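You operate a simulated robot arm through the tools that you are given. There is no shell and no other tool. Be economical: measure what you need, move in short steps, check, and stop when the job is done.

The job below is to be done with a simulated robot arm. You get a single attempt, and the scene is never put back.

## Task
Set the index table to the card's mark and fit the index ring on its spigot.
Fine: free the index lock to turn the table and lock it again. Where these are worked on the way, their far stop is far enough and under half their travel is too little: index lock.

The check looks at the end state, three seconds after you hand in, the way a careful person would. Anything else that was tipped, shoved, dropped, spilled or broken makes it a failure.

## Robot
A 7-joint arm with a two-finger parallel gripper, fixed in place. Base frame: the origin is at the foot of the arm, x ahead of it, y to its left, z up; the work surface is at about z = 0. Lengths are in mm, angles in degrees, forces in N, time in s.
With the tool pointing down near the work surface it reaches from about 220 to 580 mm from the base axis. Its first joint turns from -66.0 to 66.0 degrees. Payload 2.5 kg.
The TCP is the grasp point between the finger pads, 23 mm short of the fingertips. In the tool frame z runs along the fingers and y along their closing line. Largest opening 94 mm; finger width 38, thickness 10; the body of the gripper, 54 by 96 mm, starts 39 mm behind the TCP.
Orientation is that of the tool frame in the base frame, as [roll, pitch, yaw] about the fixed x, y, z axes, in that order (R = Rz(yaw) Ry(pitch) Rx(roll)). With the fingers straight down and closing along the base's y, the tool's x points along the base's -x, its y along +y and its z along -z.

## Interface
- The arm moves only by the tool drive_tool. Its argument "plan" is a list of rows, each a list of 3 entries, a list of its own where there are three numbers: the turn, a rotation vector about the base's x, y, z in degrees, then the shift along the base's x, y, z in mm, then the opening, from 0 (shut) to 1 (fully open). In form: [[[wx, wy, wz], [dx, dy, dz], hand], ...]. A call has 1 to 10 rows; each row is the pose to reach, as a shift and turn from the pose commanded when the call began. A row lasts 0.2 s, in which the tool goes at most 50 mm and 8.6 degrees; a call with a longer step from one row to the next is refused whole, and so is a gripper value outside its range. A pose out of reach is approached as far as the arm can. The call stops where the force on the tool passes 50 N (or 10 N more than at its start, if that is more) or the arm is blocked; 0.2 s more then pass. Each finger travels about 108 mm/s and halts on what it meets, pressing with about 36 N; the grip force reading is that of the motor and also rises with nothing between the fingers. The clock runs only during rows and for 0.2 s after the last one: add rows that repeat a pose to give the fingers time. It gives the time, the measured TCP pose, the force on the tool (base axes), the opening and the grip force at its end, in the units of the frame above (readings bear some noise), with the torque about the TCP (base axes, N m) and any sound that the robot's microphone picked up.
- Cameras (640 x 400 px; columns grow to the right, rows downward): "scene" is fixed at [94.5, -392, 549.7]; the picture's right is [0.89, -0.45, 0.00], its down [-0.24, -0.48, -0.84] and it looks along [0.38, 0.75, -0.54] (base axes); focal length 254 px, centre (320, 200). "wrist" rides on the gripper at [86, 16, -74] in the tool frame; the picture's right is [-0.18, 0.98, 0.00], its down [-0.58, -0.11, -0.81] and it looks along [-0.79, -0.15, 0.59] (tool axes); focal length 243 px, centre (320, 200). There is no depth. A picture from a camera that has moved, and an enlarged one, comes with that camera's place and axes in the base frame and with its lens. The place of the scene camera against the robot may be out by one fixed shift of up to 25 mm in any direction.
- get_image(camera): a new picture of that camera. The clock stands still meanwhile.
- enlarge(camera, box): a new picture of the part [left, top, right, bottom] of that camera's present view, enlarged. The clock stands still meanwhile.
- job_done(): hands the job in; it is judged then, once.

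Work in short steps. Places have to be worked out from the pictures, the camera data and where the tool is seen: move nearer, look again, correct. Check each grasp and each placing, and mend what went wrong. You have 120 turns and 76 pictures in all, those below and enlarged ones among them. Open the gripper and draw the arm clear of the work before you hand the job in, unless the task says otherwise; then end with one line.

The tools are called after "Emit:" as a command line: name --argument value ..., lists and objects as JSON in quotes. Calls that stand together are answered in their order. drive_tool: Moves the arm, as the interface text tells. Its arguments: {"type":"object","properties":{"plan":{"type":"array","items":{"type":"array"}}},"required":["plan"]} The other tools are called the same way: get_image (camera) takes a picture; enlarge (camera, box) takes an enlarged picture of a part of a camera's view; job_done () hands the job in.

At the start:

```text
t: 0.0
eef_pos: [367.5, -166.2, 409.2]
tool_rot: [180.0, 0.0, -179.9]
ft_force: [-0.5, -0.7, -0.5]
ft_torque: [0.0, 0.01, 0.02]
grip_width: 93.6
grip_force: 0.1
```

scene: 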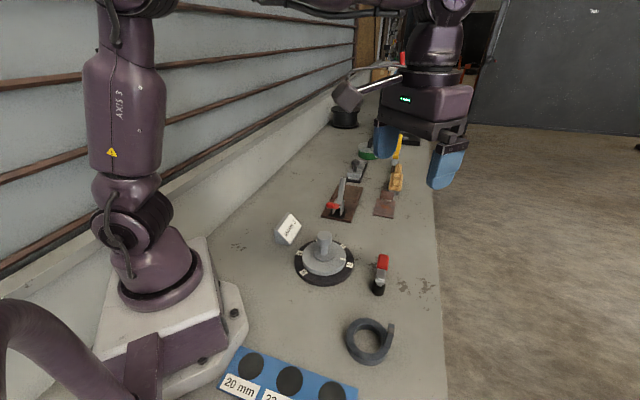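
wrist: 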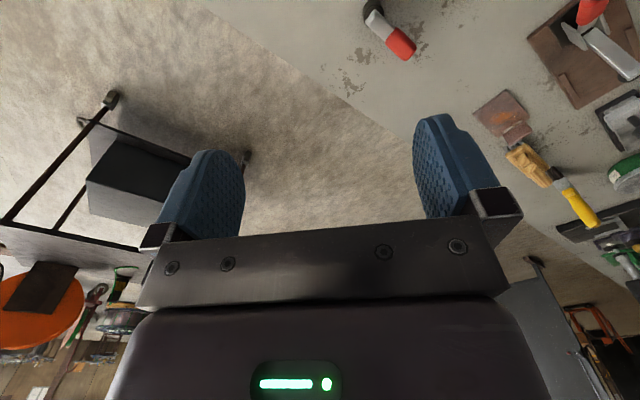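

The scene shows a round index table with a spigot, a card, a ring, and a red-handled item. I enlarge these for detail.

Emit:
enlarge --camera "scene" --box '[260, 200, 420, 300]'

Emit:
enlarge --camera "scene" --box '[200, 280, 440, 400]'

Emit:
enlarge --camera "scene" --box '[310, 110, 450, 220]'

```text
4.00 times, centred on (340, 250) of scene
camera zoom: at [94.5, -392.0, 549.7], right [0.89, -0.45, 0.0], down [-0.24, -0.48, -0.84], along [0.38, 0.75, -0.54], focal length 1018 px, centre (240, 0)
```

zoom: 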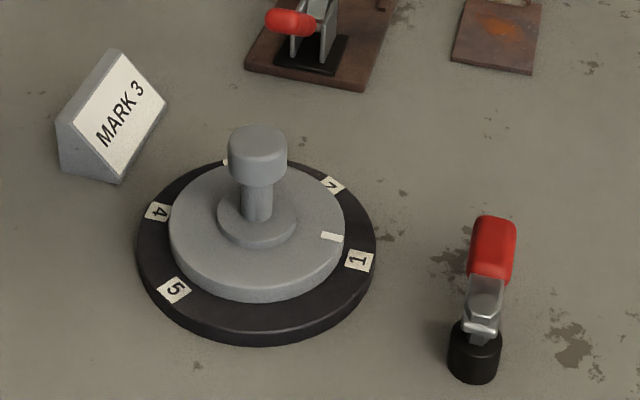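

```text
2.67 times, centred on (320, 340) of scene
camera zoom: at [94.5, -392.0, 549.7], right [0.89, -0.45, 0.0], down [-0.24, -0.48, -0.84], along [0.38, 0.75, -0.54], focal length 679 px, centre (320, -173)
```

zoom: 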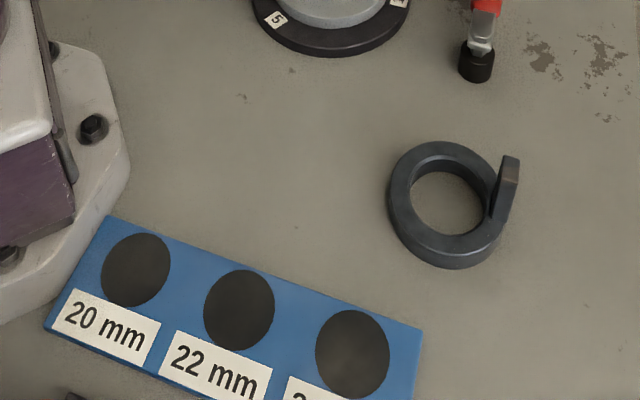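

```text
3.64 times, centred on (380, 165) of scene
camera zoom: at [94.5, -392.0, 549.7], right [0.89, -0.45, 0.0], down [-0.24, -0.48, -0.84], along [0.38, 0.75, -0.54], focal length 926 px, centre (102, 327)
```

zoom: 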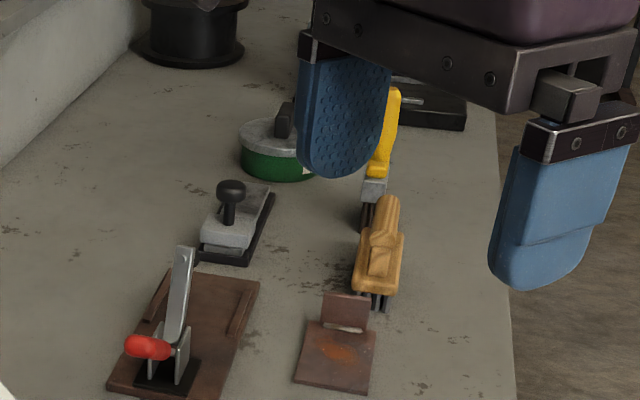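

From the pictures I place the table near (330, 54), the ring near (320, -179) and the red lever near (425, -80), all approximate. I move back and up so the wrist camera can see the ring and lever.

Emit:
drive_tool --plan '[[[0, 0, 0], [-40, 10, -15], 1], [[0, 0, 0], [-80, 20, -30], 1], [[0, 0, 0], [-115, 30, -45], 1], [[0, 0, 0], [-130, 40, -60], 1]]'

Emit:
get_image --camera "wrist"

```text
t: 1.0
eef_pos: [235.6, -126.9, 349.4]
tool_rot: [180.0, 0.1, 180.0]
ft_force: [0.1, -0.1, -1.4]
ft_torque: [0.0, 0.02, -0.03]
grip_width: 93.9
grip_force: 0.1
```

```text
70 pictures are left
camera wrist: at [150.7, -111.4, 424.3], right [0.18, 0.98, 0.0], down [0.58, -0.11, 0.81], along [0.79, -0.15, -0.59], focal length 243 px, centre (320, 200)
```

wrist: 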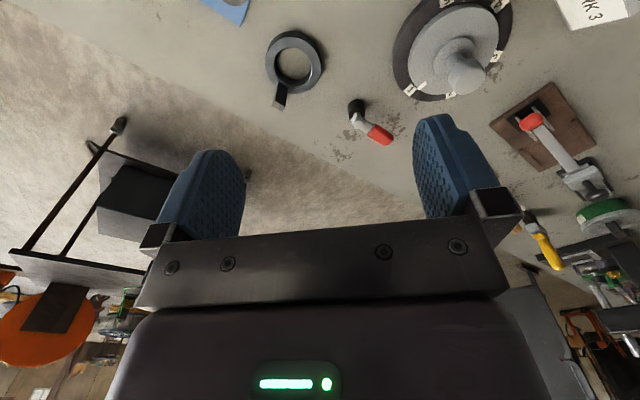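

All parts are visible now. I enlarge the ring/lever and the table.

Emit:
enlarge --camera "wrist" --box '[240, 20, 420, 150]'

Emit:
enlarge --camera "wrist" --box '[370, 0, 640, 170]'

```text
3.08 times, centred on (330, 85) of wrist
camera zoom: at [150.7, -111.4, 424.3], right [0.18, 0.98, 0.0], down [0.58, -0.11, 0.81], along [0.79, -0.15, -0.59], focal length 746 px, centre (289, 554)
```

zoom: 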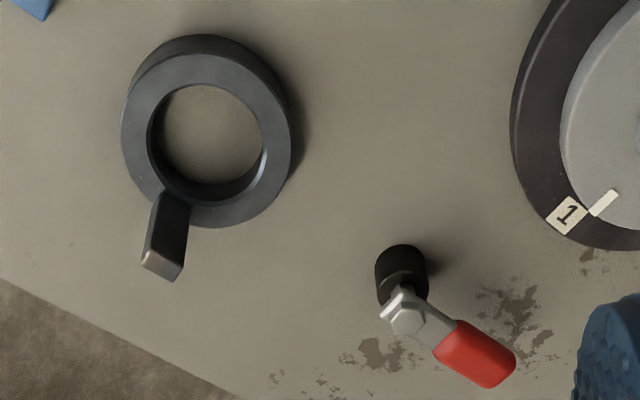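

```text
2.35 times, centred on (505, 85) of wrist
camera zoom: at [150.7, -111.4, 424.3], right [0.18, 0.98, 0.0], down [0.58, -0.11, 0.81], along [0.79, -0.15, -0.59], focal length 571 px, centre (-115, 471)
```

zoom: 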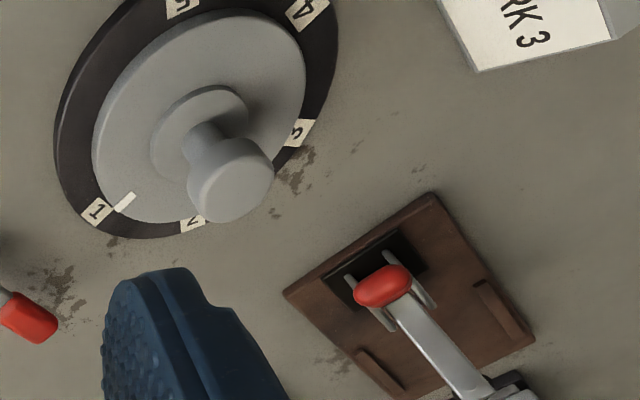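

The red lever on a black post (~(413,-92)) by the table looks like the index lock, the pointer is at 1, and the card says mark 3. I go closer to the lever.

Emit:
drive_tool --plan '[[[0, 0, 0], [20, 5, -45], 1], [[0, 0, 0], [40, 10, -90], 1], [[0, 0, 0], [50, 12, -130], 1]]'

Emit:
get_image --camera "wrist"

Emit:
enlarge --camera "wrist" --box '[240, 40, 440, 200]'

```text
t: 1.8
eef_pos: [289.5, -115.0, 220.5]
tool_rot: [180.0, 0.0, -179.8]
ft_force: [-0.6, 0.3, -1.1]
ft_torque: [-0.01, 0.0, 0.0]
grip_width: 93.9
grip_force: 0.1
```

```text
67 pictures are left
camera wrist: at [201.8, -99.6, 294.5], right [0.18, 0.98, 0.0], down [0.58, -0.11, 0.81], along [0.79, -0.15, -0.59], focal length 243 px, centre (320, 200)
```

wrist: 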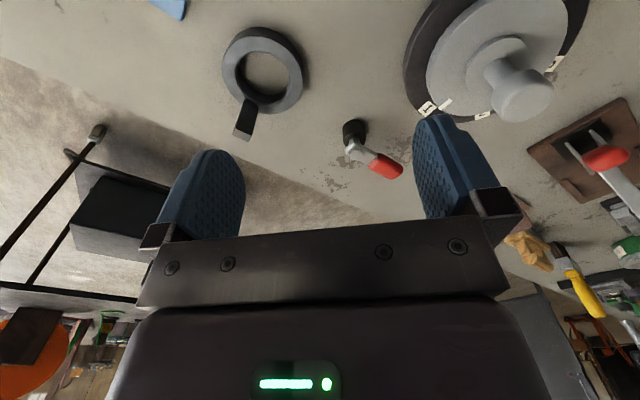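

```text
2.50 times, centred on (340, 120) of wrist
camera zoom: at [201.8, -99.6, 294.5], right [0.18, 0.98, 0.0], down [0.58, -0.11, 0.81], along [0.79, -0.15, -0.59], focal length 606 px, centre (270, 400)
```

zoom: 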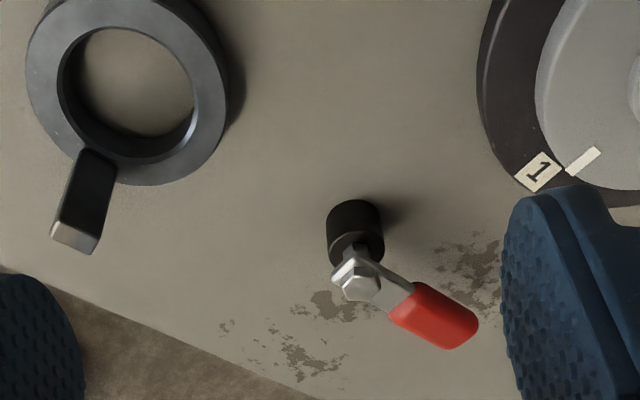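

I zoom in on the lever from the scene camera to understand its axis.

Emit:
enlarge --camera "scene" --box '[356, 245, 406, 300]'

Emit:
enlarge --camera "scene" --box '[285, 220, 365, 290]'

```text
7.27 times, centred on (381, 272) of scene
camera zoom: at [94.5, -392.0, 549.7], right [0.89, -0.45, 0.0], down [-0.24, -0.48, -0.84], along [0.38, 0.75, -0.54], focal length 1851 px, centre (-124, -327)
```

zoom: 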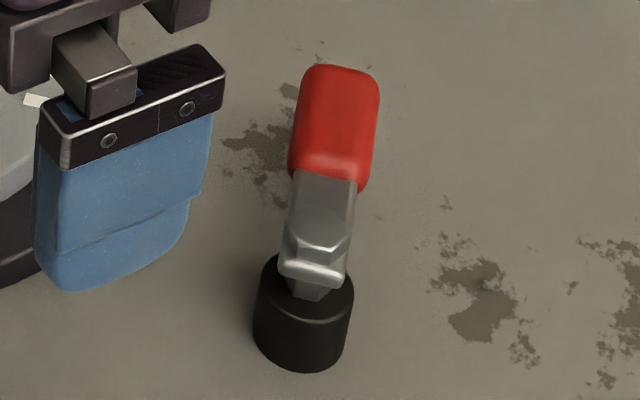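

```text
5.71 times, centred on (325, 255) of scene
camera zoom: at [94.5, -392.0, 549.7], right [0.89, -0.45, 0.0], down [-0.24, -0.48, -0.84], along [0.38, 0.75, -0.54], focal length 1454 px, centre (291, -114)
```

zoom: 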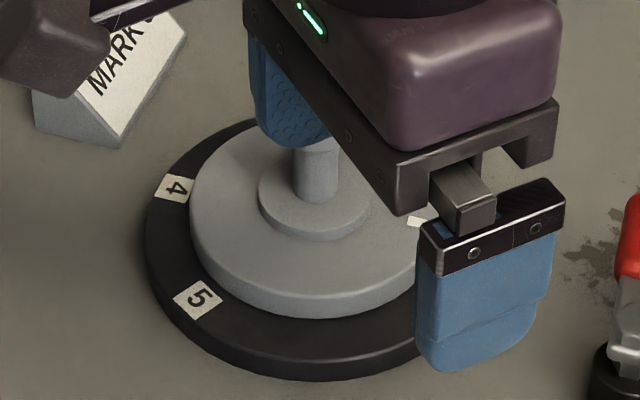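

The lock is a clamp lever turning on a vertical post, with its handle toward about +43° and centred near (468,-52,46). I move above it with the fingers aligned across the handle and look.

Emit:
drive_tool --plan '[[[0, 0, 8.6], [36, 13, -14], 1], [[0, 0, 17.2], [72, 26, -28], 1], [[0, 0, 25.8], [108, 38, -42], 1], [[0, 0, 34.4], [144, 50, -56], 1], [[0, 0, 43], [178, 63, -70], 1], [[0, 0, 43], [178, 63, -80], 1]]'

Emit:
get_image --camera "wrist"

Emit:
get_image --camera "scene"

```text
t: 3.2
eef_pos: [466.4, -51.1, 139.8]
tool_rot: [-180.0, 0.0, -136.9]
ft_force: [0.6, -0.6, -0.4]
ft_torque: [0.02, 0.01, 0.0]
grip_width: 93.9
grip_force: 0.0
```

```text
63 pictures are left
camera wrist: at [392.1, -99.9, 215.0], right [-0.54, 0.84, 0.0], down [0.5, 0.32, 0.81], along [0.68, 0.43, -0.59], focal length 243 px, centre (320, 200)
```

wrist: 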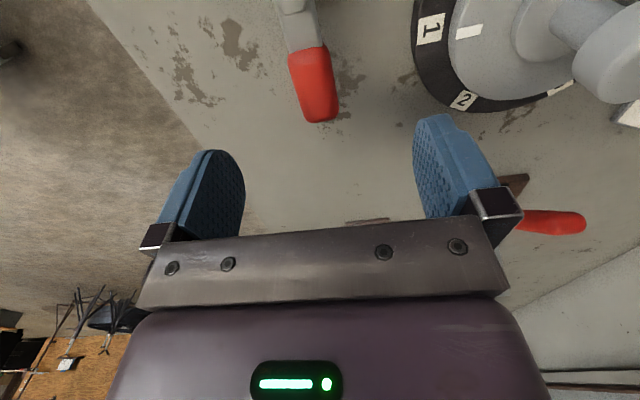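

```text
62 pictures are left
```

scene: 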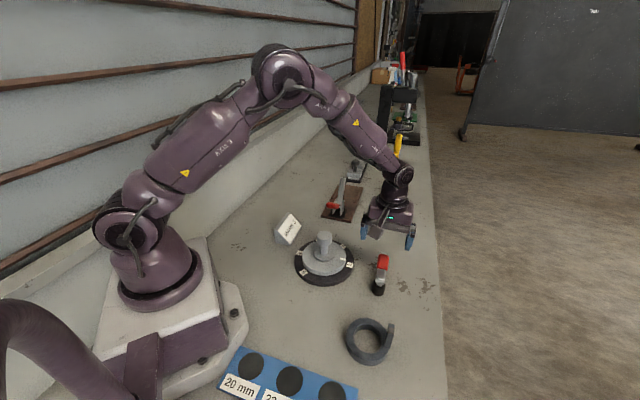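

The handle centre is re-measured at about (472,-53). I descend with the fingers straddling it.

Emit:
drive_tool --plan '[[[0, 0, 0], [3, -2, -30], 1], [[0, 0, 0], [4, -3, -60], 1], [[0, 0, 0], [4, -3, -88], 1], [[0, 0, 0], [4, -3, -90], 1]]'

Emit:
get_image --camera "wrist"

Emit:
enlarge --camera "scene" --box '[345, 210, 425, 300]'

```text
t: 4.2
eef_pos: [467.9, -54.3, 49.3]
tool_rot: [-180.0, 0.1, -137.0]
ft_force: [0.2, -0.8, -0.6]
ft_torque: [-0.01, 0.01, 0.02]
grip_width: 94.3
grip_force: 0.1
```

```text
61 pictures are left
camera wrist: at [395.1, -102.6, 124.6], right [-0.54, 0.84, 0.0], down [0.5, 0.32, 0.81], along [0.68, 0.43, -0.59], focal length 243 px, centre (320, 200)
```

wrist: 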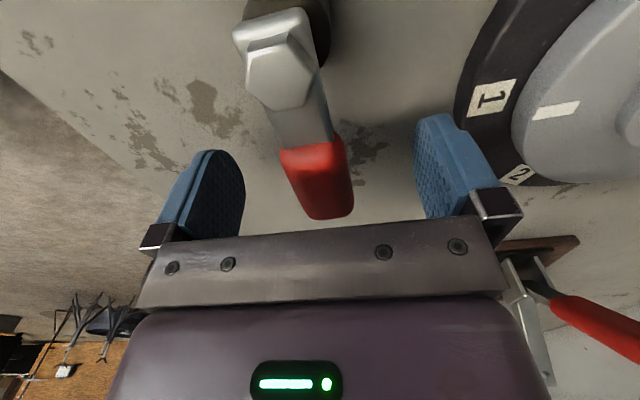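

```text
4.44 times, centred on (385, 255) of scene
camera zoom: at [94.5, -392.0, 549.7], right [0.89, -0.45, 0.0], down [-0.24, -0.48, -0.84], along [0.38, 0.75, -0.54], focal length 1131 px, centre (31, -44)
```

zoom: 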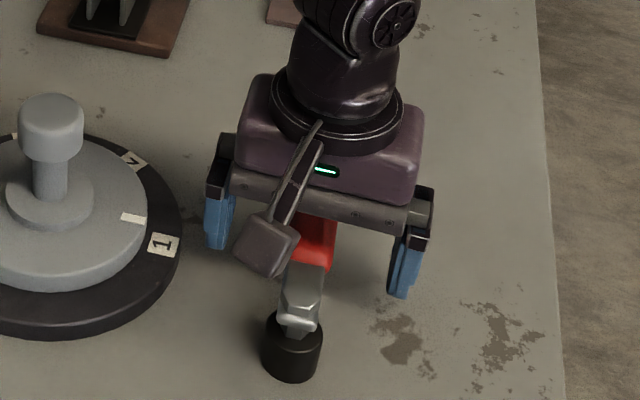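

The handle sits between the fingers. I close part-way and check.

Emit:
drive_tool --plan '[[[0, 0, 0], [2, -1, 0], 0.4], [[0, 0, 0], [2, -1, 0], 0.4], [[0, 0, 0], [2, -1, 0], 0.4]]'

Emit:
get_image --camera "wrist"

```text
t: 5.0
eef_pos: [471.8, -54.1, 49.4]
tool_rot: [180.0, 0.0, -137.0]
ft_force: [0.2, 0.4, 0.3]
ft_torque: [-0.01, -0.05, -0.01]
grip_width: 37.5
grip_force: 0.0
```

```text
59 pictures are left
camera wrist: at [397.2, -103.5, 124.9], right [-0.54, 0.84, 0.0], down [0.5, 0.32, 0.81], along [0.68, 0.43, -0.59], focal length 243 px, centre (320, 200)
```

wrist: 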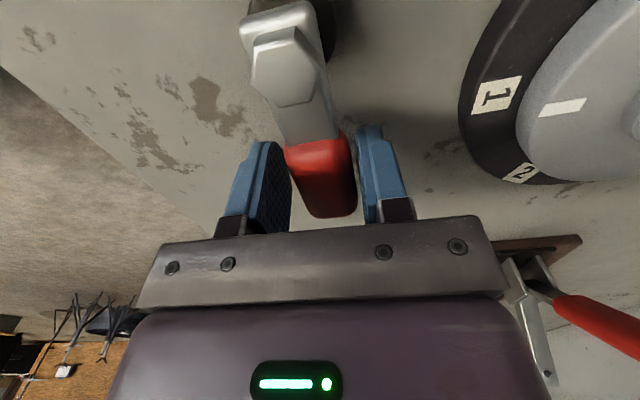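

The handle is centred. I nearly close, then try swinging it counter-clockwise about the post at about (425,-95), watching the force.

Emit:
drive_tool --plan '[[[0, 0, 0], [0, 0, 0], 0.3], [[0, 0, 0], [0, 0, 0], 0.3], [[0, 0, 4], [-3, 3, 0], 0.3], [[0, 0, 8], [-6.2, 6, 0], 0.3], [[0, 0, 12], [-9.6, 8.7, 0], 0.3], [[0, 0, 16], [-13.1, 11.1, 0], 0.3]]'

Emit:
get_image --camera "wrist"

```text
t: 6.4
eef_pos: [460.5, -51.0, 50.7]
tool_rot: [-179.2, -0.2, -121.5]
ft_force: [29.0, -30.9, -12.3]
ft_torque: [-0.04, 0.04, -1.05]
grip_width: 46.3
grip_force: 20.5
```

```text
58 pictures are left
camera wrist: at [401.5, -116.7, 126.2], right [-0.74, 0.67, -0.01], down [0.39, 0.45, 0.81], along [0.55, 0.59, -0.59], focal length 243 px, centre (320, 200)
```

wrist: 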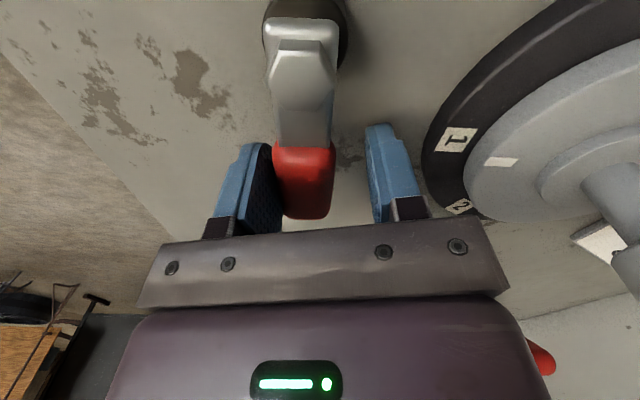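

Counter-clockwise meets a firm stop, so I swing it clockwise instead.

Emit:
drive_tool --plan '[[[0, 0, -8], [6.9, -5.1, 0], 0.3], [[0, 0, -16], [13.1, -11.1, 0], 0.3], [[0, 0, -20], [15.8, -14.5, 0], 0.3], [[0, 0, -24], [18.3, -17.9, 0], 0.3], [[0, 0, -28], [20.5, -21.6, 0], 0.3], [[0, 0, -32], [22.6, -25.4, 0], 0.3], [[0, 0, -36], [24.3, -29.3, 0], 0.3], [[0, 0, -40], [25.8, -33.4, 0], 0.3]]'

Emit:
get_image --camera "wrist"

```text
t: 8.2
eef_pos: [484.7, -76.6, 50.2]
tool_rot: [180.0, -0.1, -160.9]
ft_force: [0.3, 1.1, 0.1]
ft_torque: [-0.01, 0.01, -0.02]
grip_width: 29.0
grip_force: 1.2
```

```text
57 pictures are left
camera wrist: at [397.2, -91.3, 124.8], right [-0.15, 0.99, 0.0], down [0.59, 0.09, 0.81], along [0.8, 0.12, -0.59], focal length 243 px, centre (320, 200)
```

wrist: 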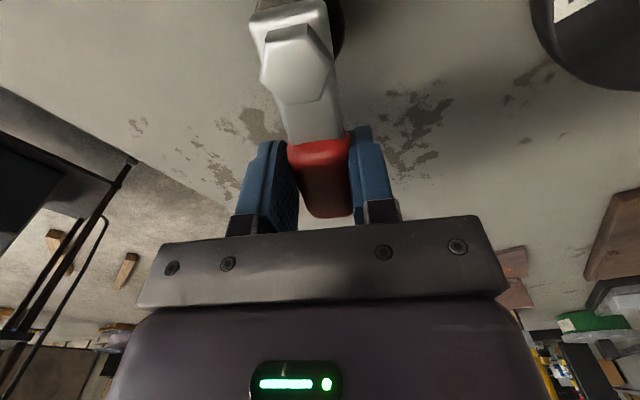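

The lever swings freely clockwise. I continue to its far stop.

Emit:
drive_tool --plan '[[[0, 0, -8], [2, -8.3, 0], 0.3], [[0, 0, -16], [2.9, -16.9, 0], 0.3], [[0, 0, -24], [2.5, -25.5, 0], 0.3], [[0, 0, -32], [1, -33.9, 0], 0.3], [[0, 0, -40], [-1.7, -42.1, 0], 0.3], [[0, 0, -48], [-5.5, -49.8, 0], 0.3], [[0, 0, -56], [-10.4, -56.9, 0], 0.3]]'

Emit:
get_image --camera "wrist"

```text
t: 9.8
eef_pos: [472.3, -134.9, 50.4]
tool_rot: [-180.0, 0.0, 143.0]
ft_force: [1.1, 1.3, 0.1]
ft_torque: [0.0, 0.0, -0.07]
grip_width: 29.3
grip_force: 0.9
```

```text
56 pictures are left
camera wrist: at [414.4, -70.3, 125.0], right [0.74, 0.67, 0.0], down [0.4, -0.44, 0.81], along [0.54, -0.6, -0.59], focal length 243 px, centre (320, 200)
```

wrist: 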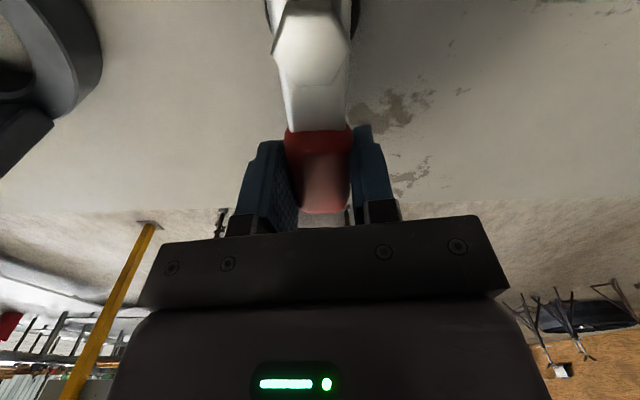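

Still free at 80° of swing. I continue.

Emit:
drive_tool --plan '[[[0, 0, -8], [-5.7, -6.3, 0], 0.3], [[0, 0, -16], [-12.4, -11.8, 0], 0.3], [[0, 0, -24], [-19.7, -16.3, 0], 0.3], [[0, 0, -32], [-27.5, -19.8, 0], 0.3]]'

Emit:
get_image --camera "wrist"

Emit:
get_image --camera "scene"

```text
t: 10.6
eef_pos: [466.2, -133.2, 50.6]
tool_rot: [178.3, -0.3, 122.3]
ft_force: [19.5, 15.0, 0.7]
ft_torque: [-0.24, -0.31, 0.44]
grip_width: 39.0
grip_force: 12.2
stopped in row 3: the force on the tool passed its limit at 54 N (the readings are from after the stop); the commanded pose is now the measured one
```

```text
55 pictures are left
camera wrist: at [431.8, -54.3, 127.7], right [0.93, 0.37, 0.03], down [0.2, -0.57, 0.8], along [0.31, -0.74, -0.6], focal length 243 px, centre (320, 200)
```

wrist: 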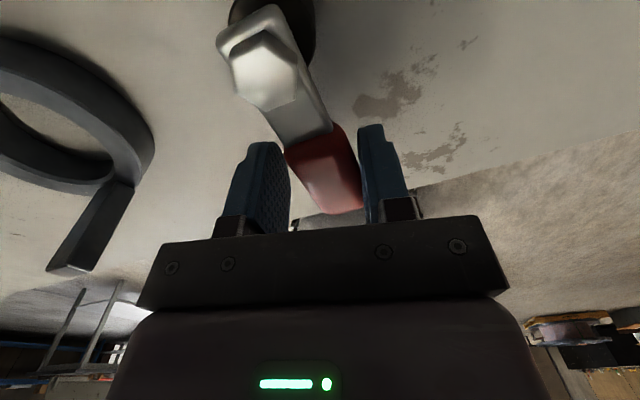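

```text
54 pictures are left
```

scene: 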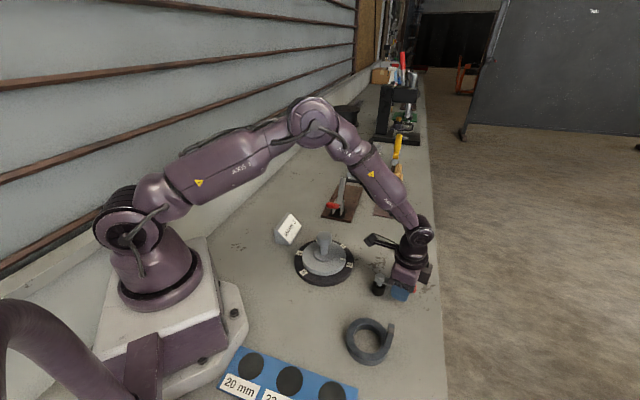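

The lever reached its far stop at about 85° of swing, so the lock is free. I open and lift straight up.

Emit:
drive_tool --plan '[[[0, 0, 0], [0, 0, 0], 0.7], [[0, 0, 0], [0, 0, 0], 0.9], [[0, 0, 0], [0, 0, 40], 0.9], [[0, 0, 0], [0, 0, 85], 0.9], [[0, 0, 0], [0, 0, 130], 0.9]]'

Emit:
enlarge --camera "scene" --box '[260, 200, 420, 300]'

```text
t: 11.8
eef_pos: [460.7, -136.8, 181.7]
tool_rot: [179.1, -0.4, 121.9]
ft_force: [-0.3, 0.0, -0.2]
ft_torque: [0.01, 0.04, -0.02]
grip_width: 84.5
grip_force: 0.0
```

```text
4.00 times, centred on (340, 250) of scene
camera zoom: at [94.5, -392.0, 549.7], right [0.89, -0.45, 0.0], down [-0.24, -0.48, -0.84], along [0.38, 0.75, -0.54], focal length 1018 px, centre (240, 0)
```

zoom: 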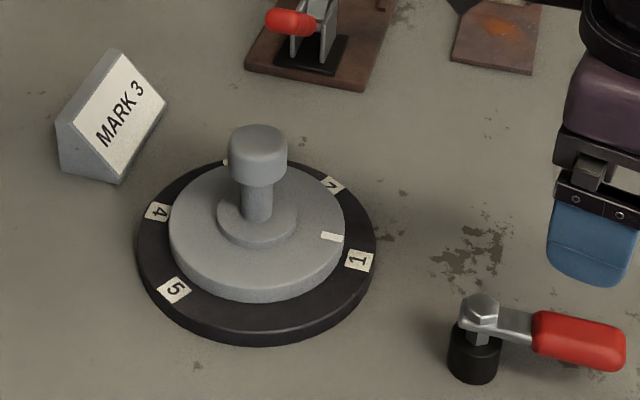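

The lever's new position is confirmed. I move back to look at the table from above.

Emit:
drive_tool --plan '[[[0, 0, 8.2], [-20, 15, 40], 0.9], [[0, 0, 16.4], [-50, 35, 70], 0.9], [[0, 0, 24.6], [-85, 60, 90], 0.9], [[0, 0, 32.8], [-120, 85, 110], 0.9], [[0, 0, 41], [-150, 115, 118], 0.9], [[0, 0, 49.2], [-180, 145, 118], 0.9], [[0, 0, 58], [-200, 167, 118], 0.9]]'

Emit:
get_image --camera "wrist"

```text
refused: row 7 steps farther than a row can; nothing moved
```

```text
52 pictures are left
camera wrist: at [428.7, -58.0, 256.8], right [0.93, 0.36, 0.02], down [0.21, -0.56, 0.8], along [0.3, -0.74, -0.6], focal length 243 px, centre (320, 200)
```

wrist: 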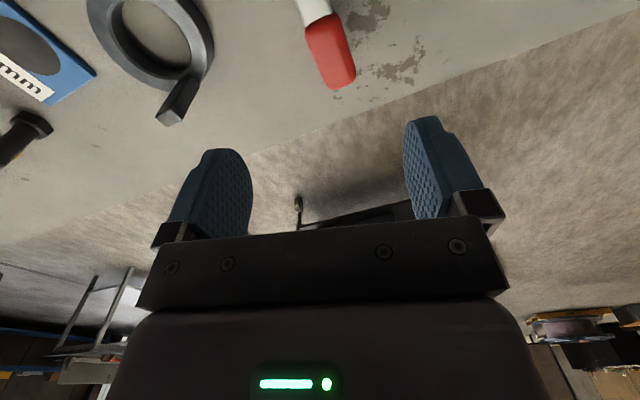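

One row turned too far, so I resend the same move with even steps. I also trim the small tilt (about 0.9° in roll).

Emit:
drive_tool --plan '[[[0, 0, 8.3], [-20, 15, 40], 0.9], [[0, 0, 16.6], [-50, 35, 70], 0.9], [[0, 0, 24.9], [-85, 60, 90], 0.9], [[0, 0, 33.2], [-120, 85, 110], 0.9], [[0, 0, 41.4], [-150, 115, 118], 0.9], [[0, 0, 49.6], [-180, 145, 118], 0.9], [[0, 0, 58], [-200, 167, 118], 0.9]]'

Emit:
get_image --camera "wrist"

```text
t: 13.4
eef_pos: [260.6, 29.0, 298.0]
tool_rot: [178.9, -0.4, -179.8]
ft_force: [-0.4, 0.9, -0.5]
ft_torque: [0.04, -0.01, 0.05]
grip_width: 84.7
grip_force: 0.1
```

```text
51 pictures are left
camera wrist: at [175.4, 42.2, 374.5], right [0.18, 0.98, 0.02], down [0.59, -0.12, 0.8], along [0.79, -0.14, -0.6], focal length 243 px, centre (320, 200)
```

wrist: 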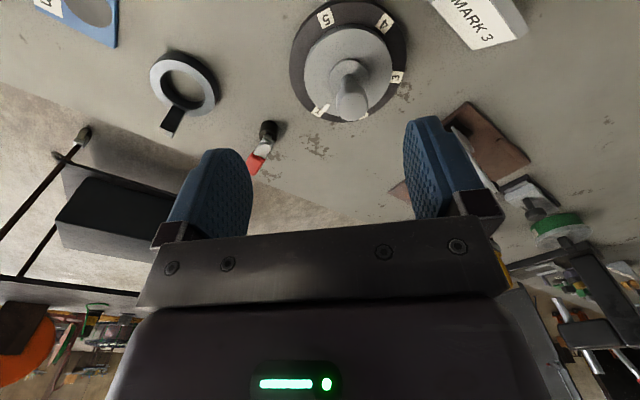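

Emit:
enlarge --camera "wrist" --box '[280, 0, 420, 130]'

```text
3.08 times, centred on (350, 65) of wrist
camera zoom: at [175.4, 42.2, 374.5], right [0.18, 0.98, 0.02], down [0.59, -0.12, 0.8], along [0.79, -0.14, -0.6], focal length 746 px, centre (228, 615)
```

zoom: 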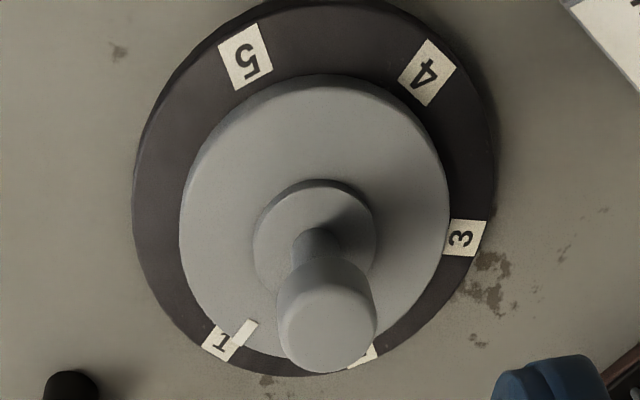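

Labels fit a 60° spaced circle centred about (354,52): 1 at -44°, 2 at 16°, 3 at 75°, with the pointer near -40°. The table needs about +115° of turn. The knob (Ø~41) has its top near z≈104. I level the tool and move above the knob.

Emit:
drive_tool --plan '[[[-1.1, -0.4, 0], [40, 10, -30], 0.9], [[-1.1, -0.4, 0], [75, 18, -60], 0.9], [[-1.1, -0.4, 0], [93.4, 23, -90], 0.9], [[-1.1, -0.4, 0], [93.4, 23, -100], 0.9]]'

Emit:
drive_tool --plan '[[[0, 0, -8.5], [0, 0, 0], 0.9], [[0, 0, -17], [0, 0, 0], 0.9], [[0, 0, -25.5], [0, 0, 0], 0.9], [[0, 0, -34], [0, 0, 0], 0.9], [[0, 0, -42.5], [0, 0, 0], 0.9], [[0, 0, -51], [0, 0, -10], 0.9], [[0, 0, -58], [0, 0, -20], 0.9]]'

Emit:
get_image --camera "wrist"

Emit:
get_image --camera "scene"

```text
refused: row 1 steps farther than a row can; nothing moved
```

```text
t: 15.0
eef_pos: [260.6, 27.6, 277.6]
tool_rot: [178.9, -0.4, 121.9]
ft_force: [0.2, -0.8, 0.4]
ft_torque: [0.01, -0.03, 0.03]
grip_width: 84.7
grip_force: 0.0
```

```text
49 pictures are left
camera wrist: at [228.5, 108.2, 354.3], right [0.93, 0.36, 0.02], down [0.2, -0.56, 0.8], along [0.3, -0.74, -0.6], focal length 243 px, centre (320, 200)
```

wrist: 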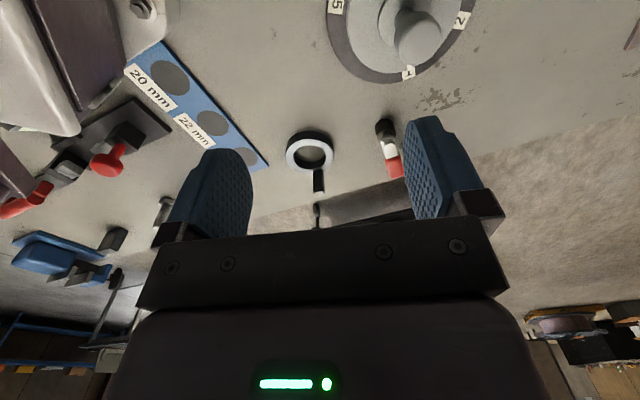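

```text
48 pictures are left
```

scene: 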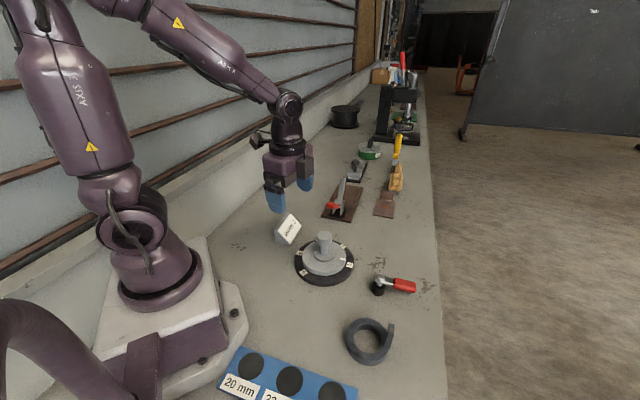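

I level the tool (small tilt correction) and go above the knob at about (353,54), staying at z≈170.

Emit:
drive_tool --plan '[[[-0.9, 0.7, 0], [30, 9, -20], 0.9], [[-0.9, 0.7, 0], [60, 18, -45], 0.9], [[-0.9, 0.7, 0], [92, 27, -75], 0.9], [[-0.9, 0.7, 0], [92, 27, -107], 0.9], [[-0.9, 0.7, 0], [92, 27, -107], 0.9]]'

Emit:
get_image --camera "wrist"

```text
t: 16.2
eef_pos: [353.0, 56.0, 170.5]
tool_rot: [179.9, 0.0, 121.8]
ft_force: [1.0, 0.3, 0.0]
ft_torque: [-0.01, 0.01, -0.05]
grip_width: 84.6
grip_force: 0.1
```

```text
47 pictures are left
camera wrist: at [321.7, 136.7, 246.4], right [0.93, 0.36, 0.0], down [0.21, -0.55, 0.81], along [0.29, -0.75, -0.59], focal length 243 px, centre (320, 200)
```

wrist: 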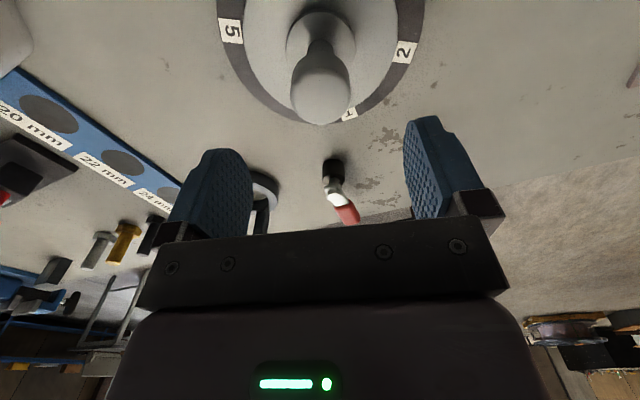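

The knob is centred under the tool at about (354,56). I descend to grip height and close.

Emit:
drive_tool --plan '[[[0, 0, 0], [0.5, 0, -30], 0.9], [[0, 0, 0], [0.5, 0, -55], 0.9], [[0, 0, 0], [0.5, 0, -78], 0.9], [[0, 0, 0], [0.5, 0, -80], 0.6], [[0, 0, 0], [0.5, 0, -80], 0.3], [[0, 0, 0], [0.5, 0, -80], 0.3], [[0, 0, 0], [0.5, 0, -80], 0.3]]'

Emit:
get_image --camera "wrist"

```text
t: 17.8
eef_pos: [354.7, 56.4, 90.2]
tool_rot: [179.9, 0.2, 121.9]
ft_force: [5.8, 2.7, -10.1]
ft_torque: [-0.71, -0.27, -0.04]
grip_width: 38.8
grip_force: 44.4
```

```text
46 pictures are left
camera wrist: at [322.2, 136.7, 165.5], right [0.93, 0.36, 0.0], down [0.21, -0.55, 0.81], along [0.29, -0.75, -0.59], focal length 243 px, centre (320, 200)
```

wrist: 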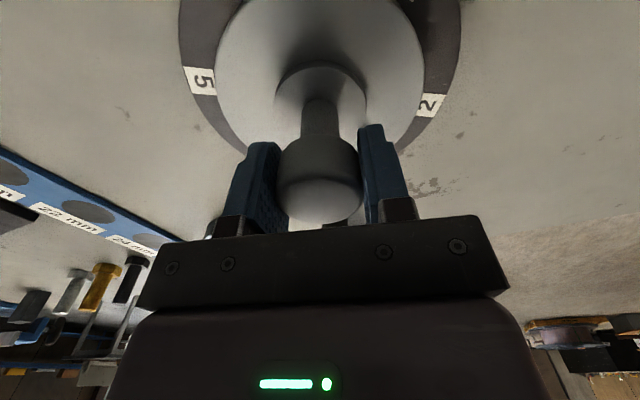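

The knob is gripped at 38.8 mm. I rotate +58° first.

Emit:
drive_tool --plan '[[[0, 0, 6], [0.5, 0, 0], 0.3], [[0, 0, 13], [0.5, 0, 0], 0.3], [[0, 0, 20], [0.5, 0, 0], 0.3], [[0, 0, 27], [0.5, 0, 0], 0.3], [[0, 0, 34], [0.5, 0, 0], 0.3], [[0, 0, 41], [0.5, 0, 0], 0.3], [[0, 0, 48], [0.5, 0, 0], 0.3], [[0, 0, 55], [0.5, 0, 0], 0.3], [[0, 0, 58], [0.5, 0, 0], 0.3]]'

Emit:
enlarge --camera "wrist" --box '[160, 0, 480, 200]'

```text
t: 19.8
eef_pos: [355.4, 57.3, 90.3]
tool_rot: [-179.9, 0.0, -180.0]
ft_force: [3.6, 8.9, -22.0]
ft_torque: [-0.25, -0.61, -0.05]
grip_width: 38.6
grip_force: 45.1
```

```text
2.00 times, centred on (320, 100) of wrist
camera zoom: at [267.7, 71.3, 166.0], right [0.18, 0.98, 0.0], down [0.58, -0.11, 0.81], along [0.79, -0.15, -0.59], focal length 485 px, centre (320, 400)
```

zoom: 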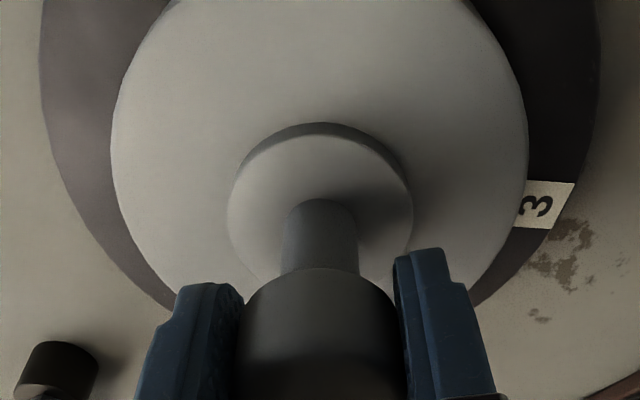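

Emit:
enlarge --camera "scene" --box '[280, 210, 380, 300]'

```text
4.44 times, centred on (330, 255) of scene
camera zoom: at [94.6, -392.0, 549.7], right [0.89, -0.45, 0.0], down [-0.24, -0.48, -0.84], along [0.38, 0.75, -0.54], focal length 1131 px, centre (276, -44)
```

zoom: 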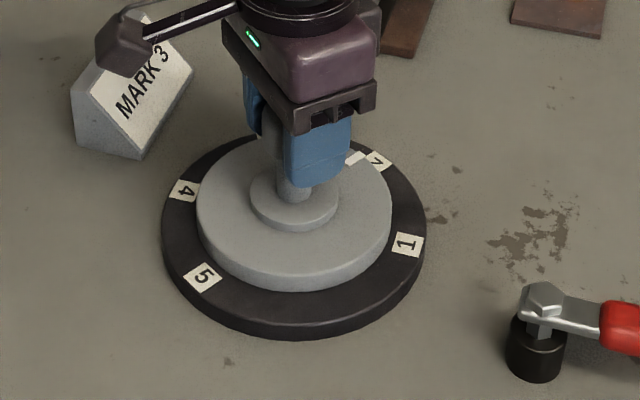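

The table turns with the knob; the pointer is just past 2. I turn 55° more.

Emit:
drive_tool --plan '[[[0, 0, 6], [0, 0, 0], 0.3], [[0, 0, 13], [0, 0, 0], 0.3], [[0, 0, 20], [0, 0, 0], 0.3], [[0, 0, 27], [0, 0, 0], 0.3], [[0, 0, 34], [0, 0, 0], 0.3], [[0, 0, 41], [0, 0, 0], 0.3], [[0, 0, 48], [0, 0, 0], 0.3], [[0, 0, 55], [0, 0, 0], 0.3], [[0, 0, 55], [0, 0, 0], 0.3]]'

Emit:
enlarge --camera "wrist" --box '[160, 0, 560, 200]'

Emit:
enlarge --camera "scene" --box '[280, 210, 380, 300]'

```text
t: 21.8
eef_pos: [353.1, 55.7, 89.5]
tool_rot: [179.9, 0.0, -124.9]
ft_force: [-12.4, 13.1, 5.8]
ft_torque: [-0.36, 0.1, -0.01]
grip_width: 38.5
grip_force: 45.1
```

```text
1.60 times, centred on (360, 100) of wrist
camera zoom: at [291.4, -6.4, 166.0], right [-0.7, 0.71, 0.0], down [0.42, 0.41, 0.81], along [0.57, 0.57, -0.59], focal length 388 px, centre (256, 360)
```

zoom: 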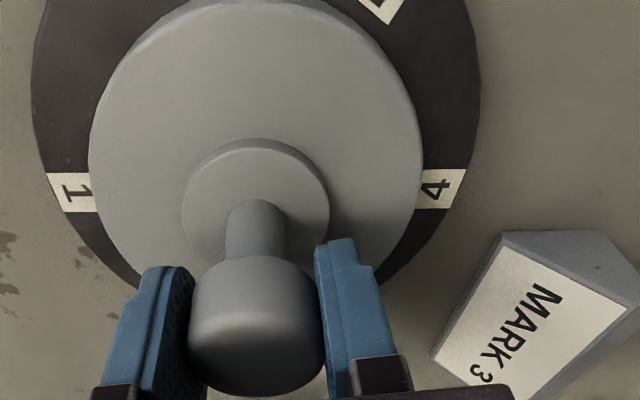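

```text
4.44 times, centred on (330, 255) of scene
camera zoom: at [94.5, -392.0, 549.7], right [0.89, -0.45, 0.0], down [-0.24, -0.48, -0.84], along [0.38, 0.75, -0.54], focal length 1131 px, centre (276, -44)
```

zoom: 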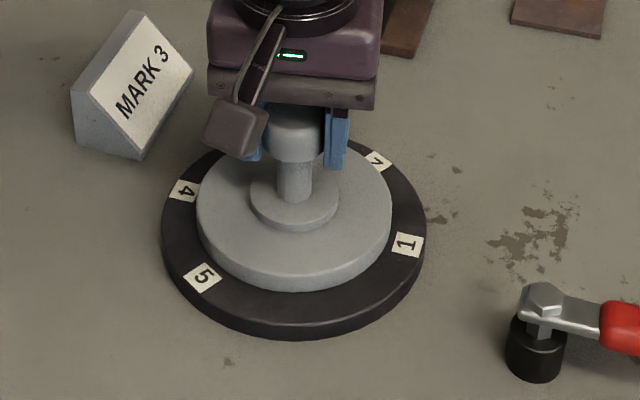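

The pointer is hidden by the hand, so I release, rise and look from the earlier vantage.

Emit:
drive_tool --plan '[[[0, 0, 0], [0, 0, 0], 0.9], [[0, 0, 0], [0, 0, 0], 0.9], [[0, 0, 0], [0, 0, 40], 0.9], [[0, 0, -8], [0, 0, 85], 0.9], [[0, 0, -16], [0, 0, 130], 0.9], [[0, 0, -24], [-30, -5, 160], 0.9], [[0, 0, -32], [-60, -15, 180], 0.9], [[0, 0, -40], [-90, -25, 200], 0.9], [[0, 0, -48], [-95, -28, 210], 0.9], [[0, 0, -55], [-95, -28, 210], 0.9]]'

Emit:
enlarge --camera "wrist" --box '[260, 0, 420, 130]'

```text
t: 24.0
eef_pos: [258.8, 27.5, 301.4]
tool_rot: [179.9, 0.0, 179.8]
ft_force: [-0.3, 0.8, 0.3]
ft_torque: [0.01, 0.03, 0.0]
grip_width: 84.6
grip_force: 0.0
```

```text
3.08 times, centred on (340, 65) of wrist
camera zoom: at [173.1, 42.7, 376.1], right [0.19, 0.98, 0.0], down [0.58, -0.11, 0.81], along [0.79, -0.15, -0.59], focal length 746 px, centre (258, 615)
```

zoom: 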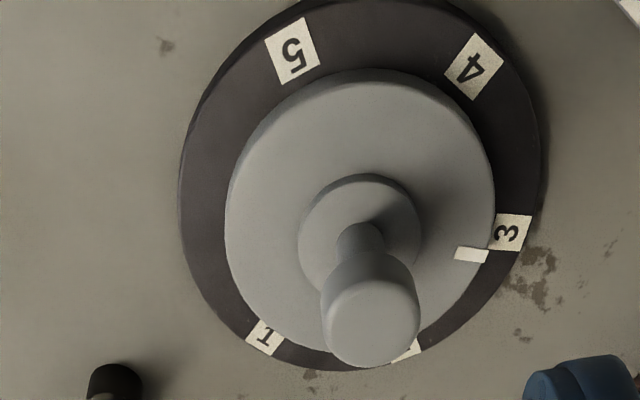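

The pointer is near 3. To remove parallax I view it with the camera in the radial plane through mark 3 (outside, toward +y).

Emit:
drive_tool --plan '[[[0, 0, -8.3], [26, 23, 0], 0.9], [[0, 0, -16.6], [52, 46, -5], 0.9], [[0, 0, -24.9], [79, 69, -10], 0.9], [[0, 0, -33.2], [105, 92, -20], 0.9], [[0, 0, -41.5], [131, 115, -30], 0.9], [[0, 0, -49.8], [158, 138, -35], 0.9], [[0, 0, -58], [184, 160, -40], 0.9], [[0, 0, -58], [184, 160, -40], 0.9]]'

Emit:
get_image --camera "wrist"

```text
t: 25.8
eef_pos: [444.3, 188.7, 262.1]
tool_rot: [180.0, 0.1, 121.8]
ft_force: [-0.9, 0.7, -0.8]
ft_torque: [0.02, -0.01, 0.04]
grip_width: 84.7
grip_force: 0.2
```

```text
40 pictures are left
camera wrist: at [412.4, 269.8, 336.8], right [0.93, 0.36, 0.0], down [0.21, -0.55, 0.81], along [0.29, -0.75, -0.59], focal length 243 px, centre (320, 200)
```

wrist: 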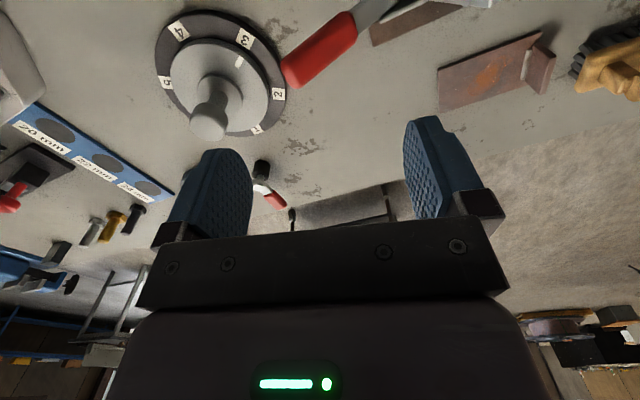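

Emit:
enlarge --camera "wrist" --box '[145, 5, 295, 140]'

```text
2.96 times, centred on (220, 72) of wrist
camera zoom: at [412.4, 269.8, 336.8], right [0.93, 0.36, 0.0], down [0.21, -0.55, 0.81], along [0.29, -0.75, -0.59], focal length 719 px, centre (616, 578)
```

zoom: 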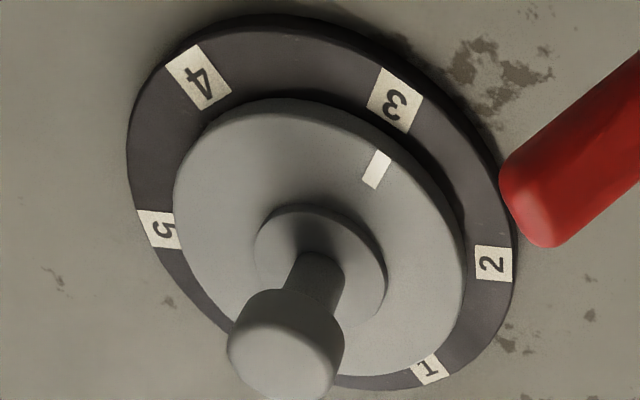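

Both views agree: mark 3 at 75.4° and the pointer at 71.5° about centre (354,55.5). About +4° more is needed, so I return over the knob, regrip and turn.

Emit:
drive_tool --plan '[[[0, 0, 0], [-18, -27, -10], 0.9], [[0, 0, 0], [-36, -54, -25], 0.9], [[0, 0, 0], [-54, -81, -45], 0.9], [[0, 0, 0], [-72, -108, -65], 0.9], [[0, 0, 0], [-90, -133, -85], 0.9], [[0, 0, 0], [-90, -133, -92], 0.9], [[0, 0, 0], [-90, -133, -130], 0.9], [[0, 0, 0], [-90, -133, -170], 0.9]]'

Emit:
drive_tool --plan '[[[0, 0, 0], [0, 0, 0], 0.6], [[0, 0, 0], [0, 0, 0], 0.3], [[0, 0, 0], [0, 0, 0], 0.3], [[0, 0, 0], [0, 0, 0], 0.3], [[0, 0, 2], [0, 0, 0], 0.3], [[0, 0, 4], [0, 0, 0], 0.3], [[0, 0, 4], [0, 0, 0], 0.3]]'

Emit:
drive_tool --plan '[[[0, 0, 0], [0, 0, 0], 0.9], [[0, 0, 0], [0, 0, 0], 0.9], [[0, 0, 0], [0, 0, 40], 0.9], [[0, 0, 0], [0, 0, 80], 0.9], [[0, 0, 0], [18, 27, 110], 0.9], [[0, 0, 0], [36, 54, 125], 0.9], [[0, 0, 0], [54, 81, 140], 0.9], [[0, 0, 0], [72, 108, 155], 0.9], [[0, 0, 0], [90, 133, 170], 0.9]]'

Emit:
enlarge --camera "wrist" --box '[145, 5, 295, 140]'

```text
t: 27.6
eef_pos: [353.2, 55.1, 92.4]
tool_rot: [179.9, 0.1, 122.1]
ft_force: [0.6, 0.5, 0.0]
ft_torque: [0.02, 0.01, 0.0]
grip_width: 84.3
grip_force: 0.1
```

```text
t: 29.2
eef_pos: [353.9, 54.7, 91.4]
tool_rot: [179.8, 0.2, 126.0]
ft_force: [19.7, 7.3, -3.6]
ft_torque: [0.22, 0.44, 0.0]
grip_width: 38.4
grip_force: 45.3
```

```text
t: 31.2
eef_pos: [443.6, 189.6, 260.9]
tool_rot: [-180.0, 0.0, 126.0]
ft_force: [-0.3, 0.7, 0.2]
ft_torque: [0.01, -0.03, -0.01]
grip_width: 84.8
grip_force: 0.0
```

```text
2.96 times, centred on (220, 72) of wrist
camera zoom: at [407.0, 266.6, 336.3], right [0.9, 0.43, 0.0], down [0.25, -0.53, 0.81], along [0.35, -0.73, -0.59], focal length 719 px, centre (616, 578)
```

zoom: 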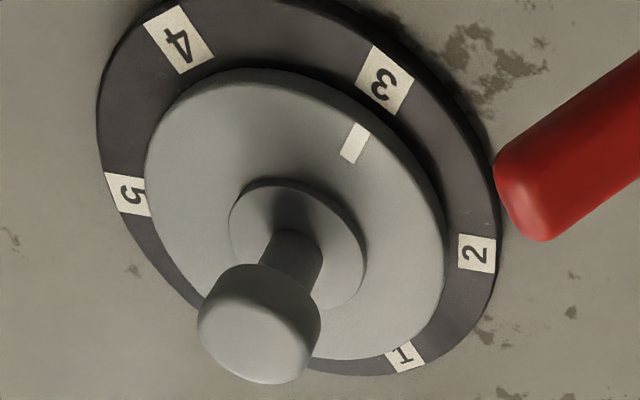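

The pointer is now within about 1° of mark 3. Next I return above the lock lever, matching its angle (about -43°).

Emit:
drive_tool --plan '[[[0, 0, 0], [3, -40, 0], 0.9], [[0, 0, 0], [6, -80, 0], 0.9], [[0, 0, 3], [9, -120, -10], 0.9], [[0, 0, 5], [12, -160, -20], 0.9], [[0, 0, 7], [16, -200, -40], 0.9], [[0, 0, 9], [20, -240, -60], 0.9], [[0, 0, 11], [23, -280, -80], 0.9], [[0, 0, 12.3], [26.4, -315, -105], 0.9], [[0, 0, 12.3], [26.4, -326.6, -131], 0.9], [[0, 0, 12.3], [26.4, -326.6, -141], 0.9]]'

Emit:
get_image --camera "wrist"

```text
t: 33.4
eef_pos: [469.1, -139.3, 121.3]
tool_rot: [-180.0, 0.0, 138.3]
ft_force: [-0.7, -0.2, -0.3]
ft_torque: [0.01, -0.05, -0.01]
grip_width: 84.6
grip_force: 0.0
```

```text
37 pictures are left
camera wrist: at [416.4, -71.0, 195.8], right [0.79, 0.61, 0.0], down [0.36, -0.47, 0.81], along [0.49, -0.64, -0.59], focal length 243 px, centre (320, 200)
```

wrist: 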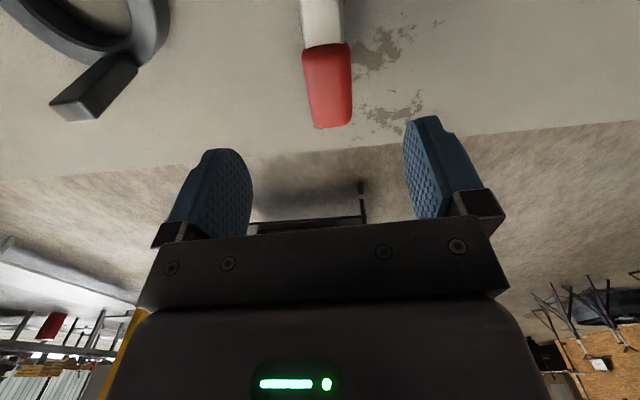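

The handle lies between the fingers. I descend and close around it.

Emit:
drive_tool --plan '[[[0, 0, 0], [0, 0, -35], 0.9], [[0, 0, 0], [0, 0, -71], 0.9], [[0, 0, 0], [0, 0, -71], 0.5], [[0, 0, 0], [0, 0, -71], 0.3], [[0, 0, 0], [0, 0, -71], 0.3]]'

Emit:
get_image --camera "wrist"

```text
t: 34.6
eef_pos: [470.2, -136.6, 50.3]
tool_rot: [179.8, 0.1, 138.3]
ft_force: [11.4, 8.7, -4.7]
ft_torque: [-0.1, -0.12, -0.27]
grip_width: 33.8
grip_force: 6.5
```

```text
36 pictures are left
camera wrist: at [416.8, -68.9, 125.6], right [0.79, 0.61, 0.0], down [0.36, -0.47, 0.81], along [0.49, -0.64, -0.59], focal length 243 px, centre (320, 200)
```

wrist: 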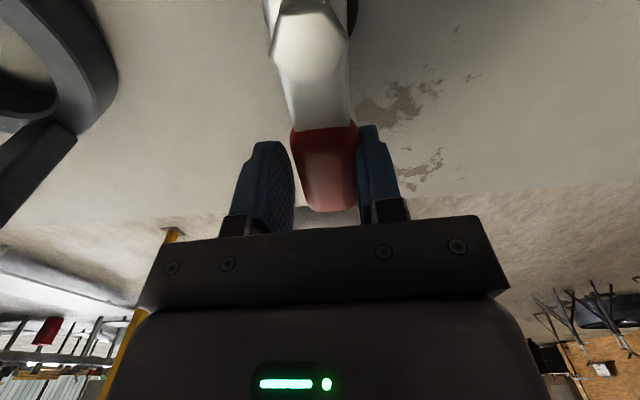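

The handle is held; I swing it counter-clockwise back toward the locked stop.

Emit:
drive_tool --plan '[[[0, 0, 8], [5.4, 6.7, 0], 0.3], [[0, 0, 16], [9.8, 14, 0], 0.3], [[0, 0, 24], [13.1, 21.9, 0], 0.3], [[0, 0, 32], [15.4, 30.2, 0], 0.3], [[0, 0, 40], [16.4, 38.8, 0], 0.3], [[0, 0, 48], [16.3, 47.4, 0], 0.3], [[0, 0, 56], [14.9, 55.9, 0], 0.3], [[0, 0, 64], [12.4, 64.1, 0], 0.3], [[0, 0, 72], [8.8, 71.9, 0], 0.3], [[0, 0, 80], [4.1, 79.1, 0], 0.3]]'

```text
t: 36.8
eef_pos: [473.9, -58.9, 49.6]
tool_rot: [-180.0, 0.0, -141.7]
ft_force: [0.7, -0.5, -0.5]
ft_torque: [0.02, 0.0, 0.02]
grip_width: 28.8
grip_force: 0.0
```

Emit:
drive_tool --plan '[[[0, 0, 6], [-3.9, 4.9, 0], 0.3], [[0, 0, 12], [-8.8, 9.4, 0], 0.3], [[0, 0, 16], [-12.1, 12.1, 0], 0.3], [[0, 0, 16], [-12.1, 12.1, 0], 0.3]]'

Emit:
get_image --camera "wrist"

```text
t: 37.8
eef_pos: [463.2, -50.7, 49.4]
tool_rot: [-179.6, 0.0, -126.0]
ft_force: [17.3, -23.7, -5.1]
ft_torque: [0.15, -0.1, -0.7]
grip_width: 40.7
grip_force: 13.7
```

```text
35 pictures are left
camera wrist: at [398.7, -112.4, 124.6], right [-0.69, 0.73, -0.01], down [0.43, 0.41, 0.81], along [0.59, 0.55, -0.59], focal length 243 px, centre (320, 200)
```

wrist: 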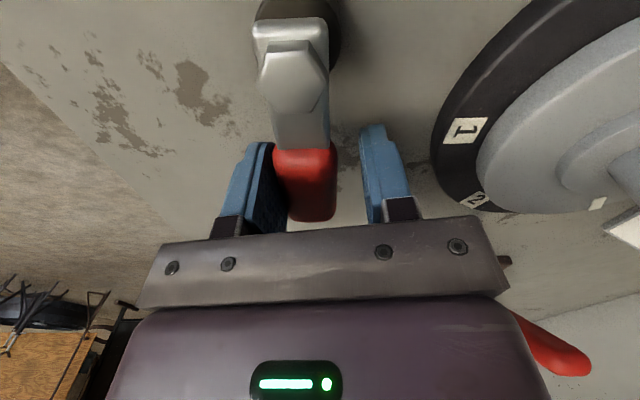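

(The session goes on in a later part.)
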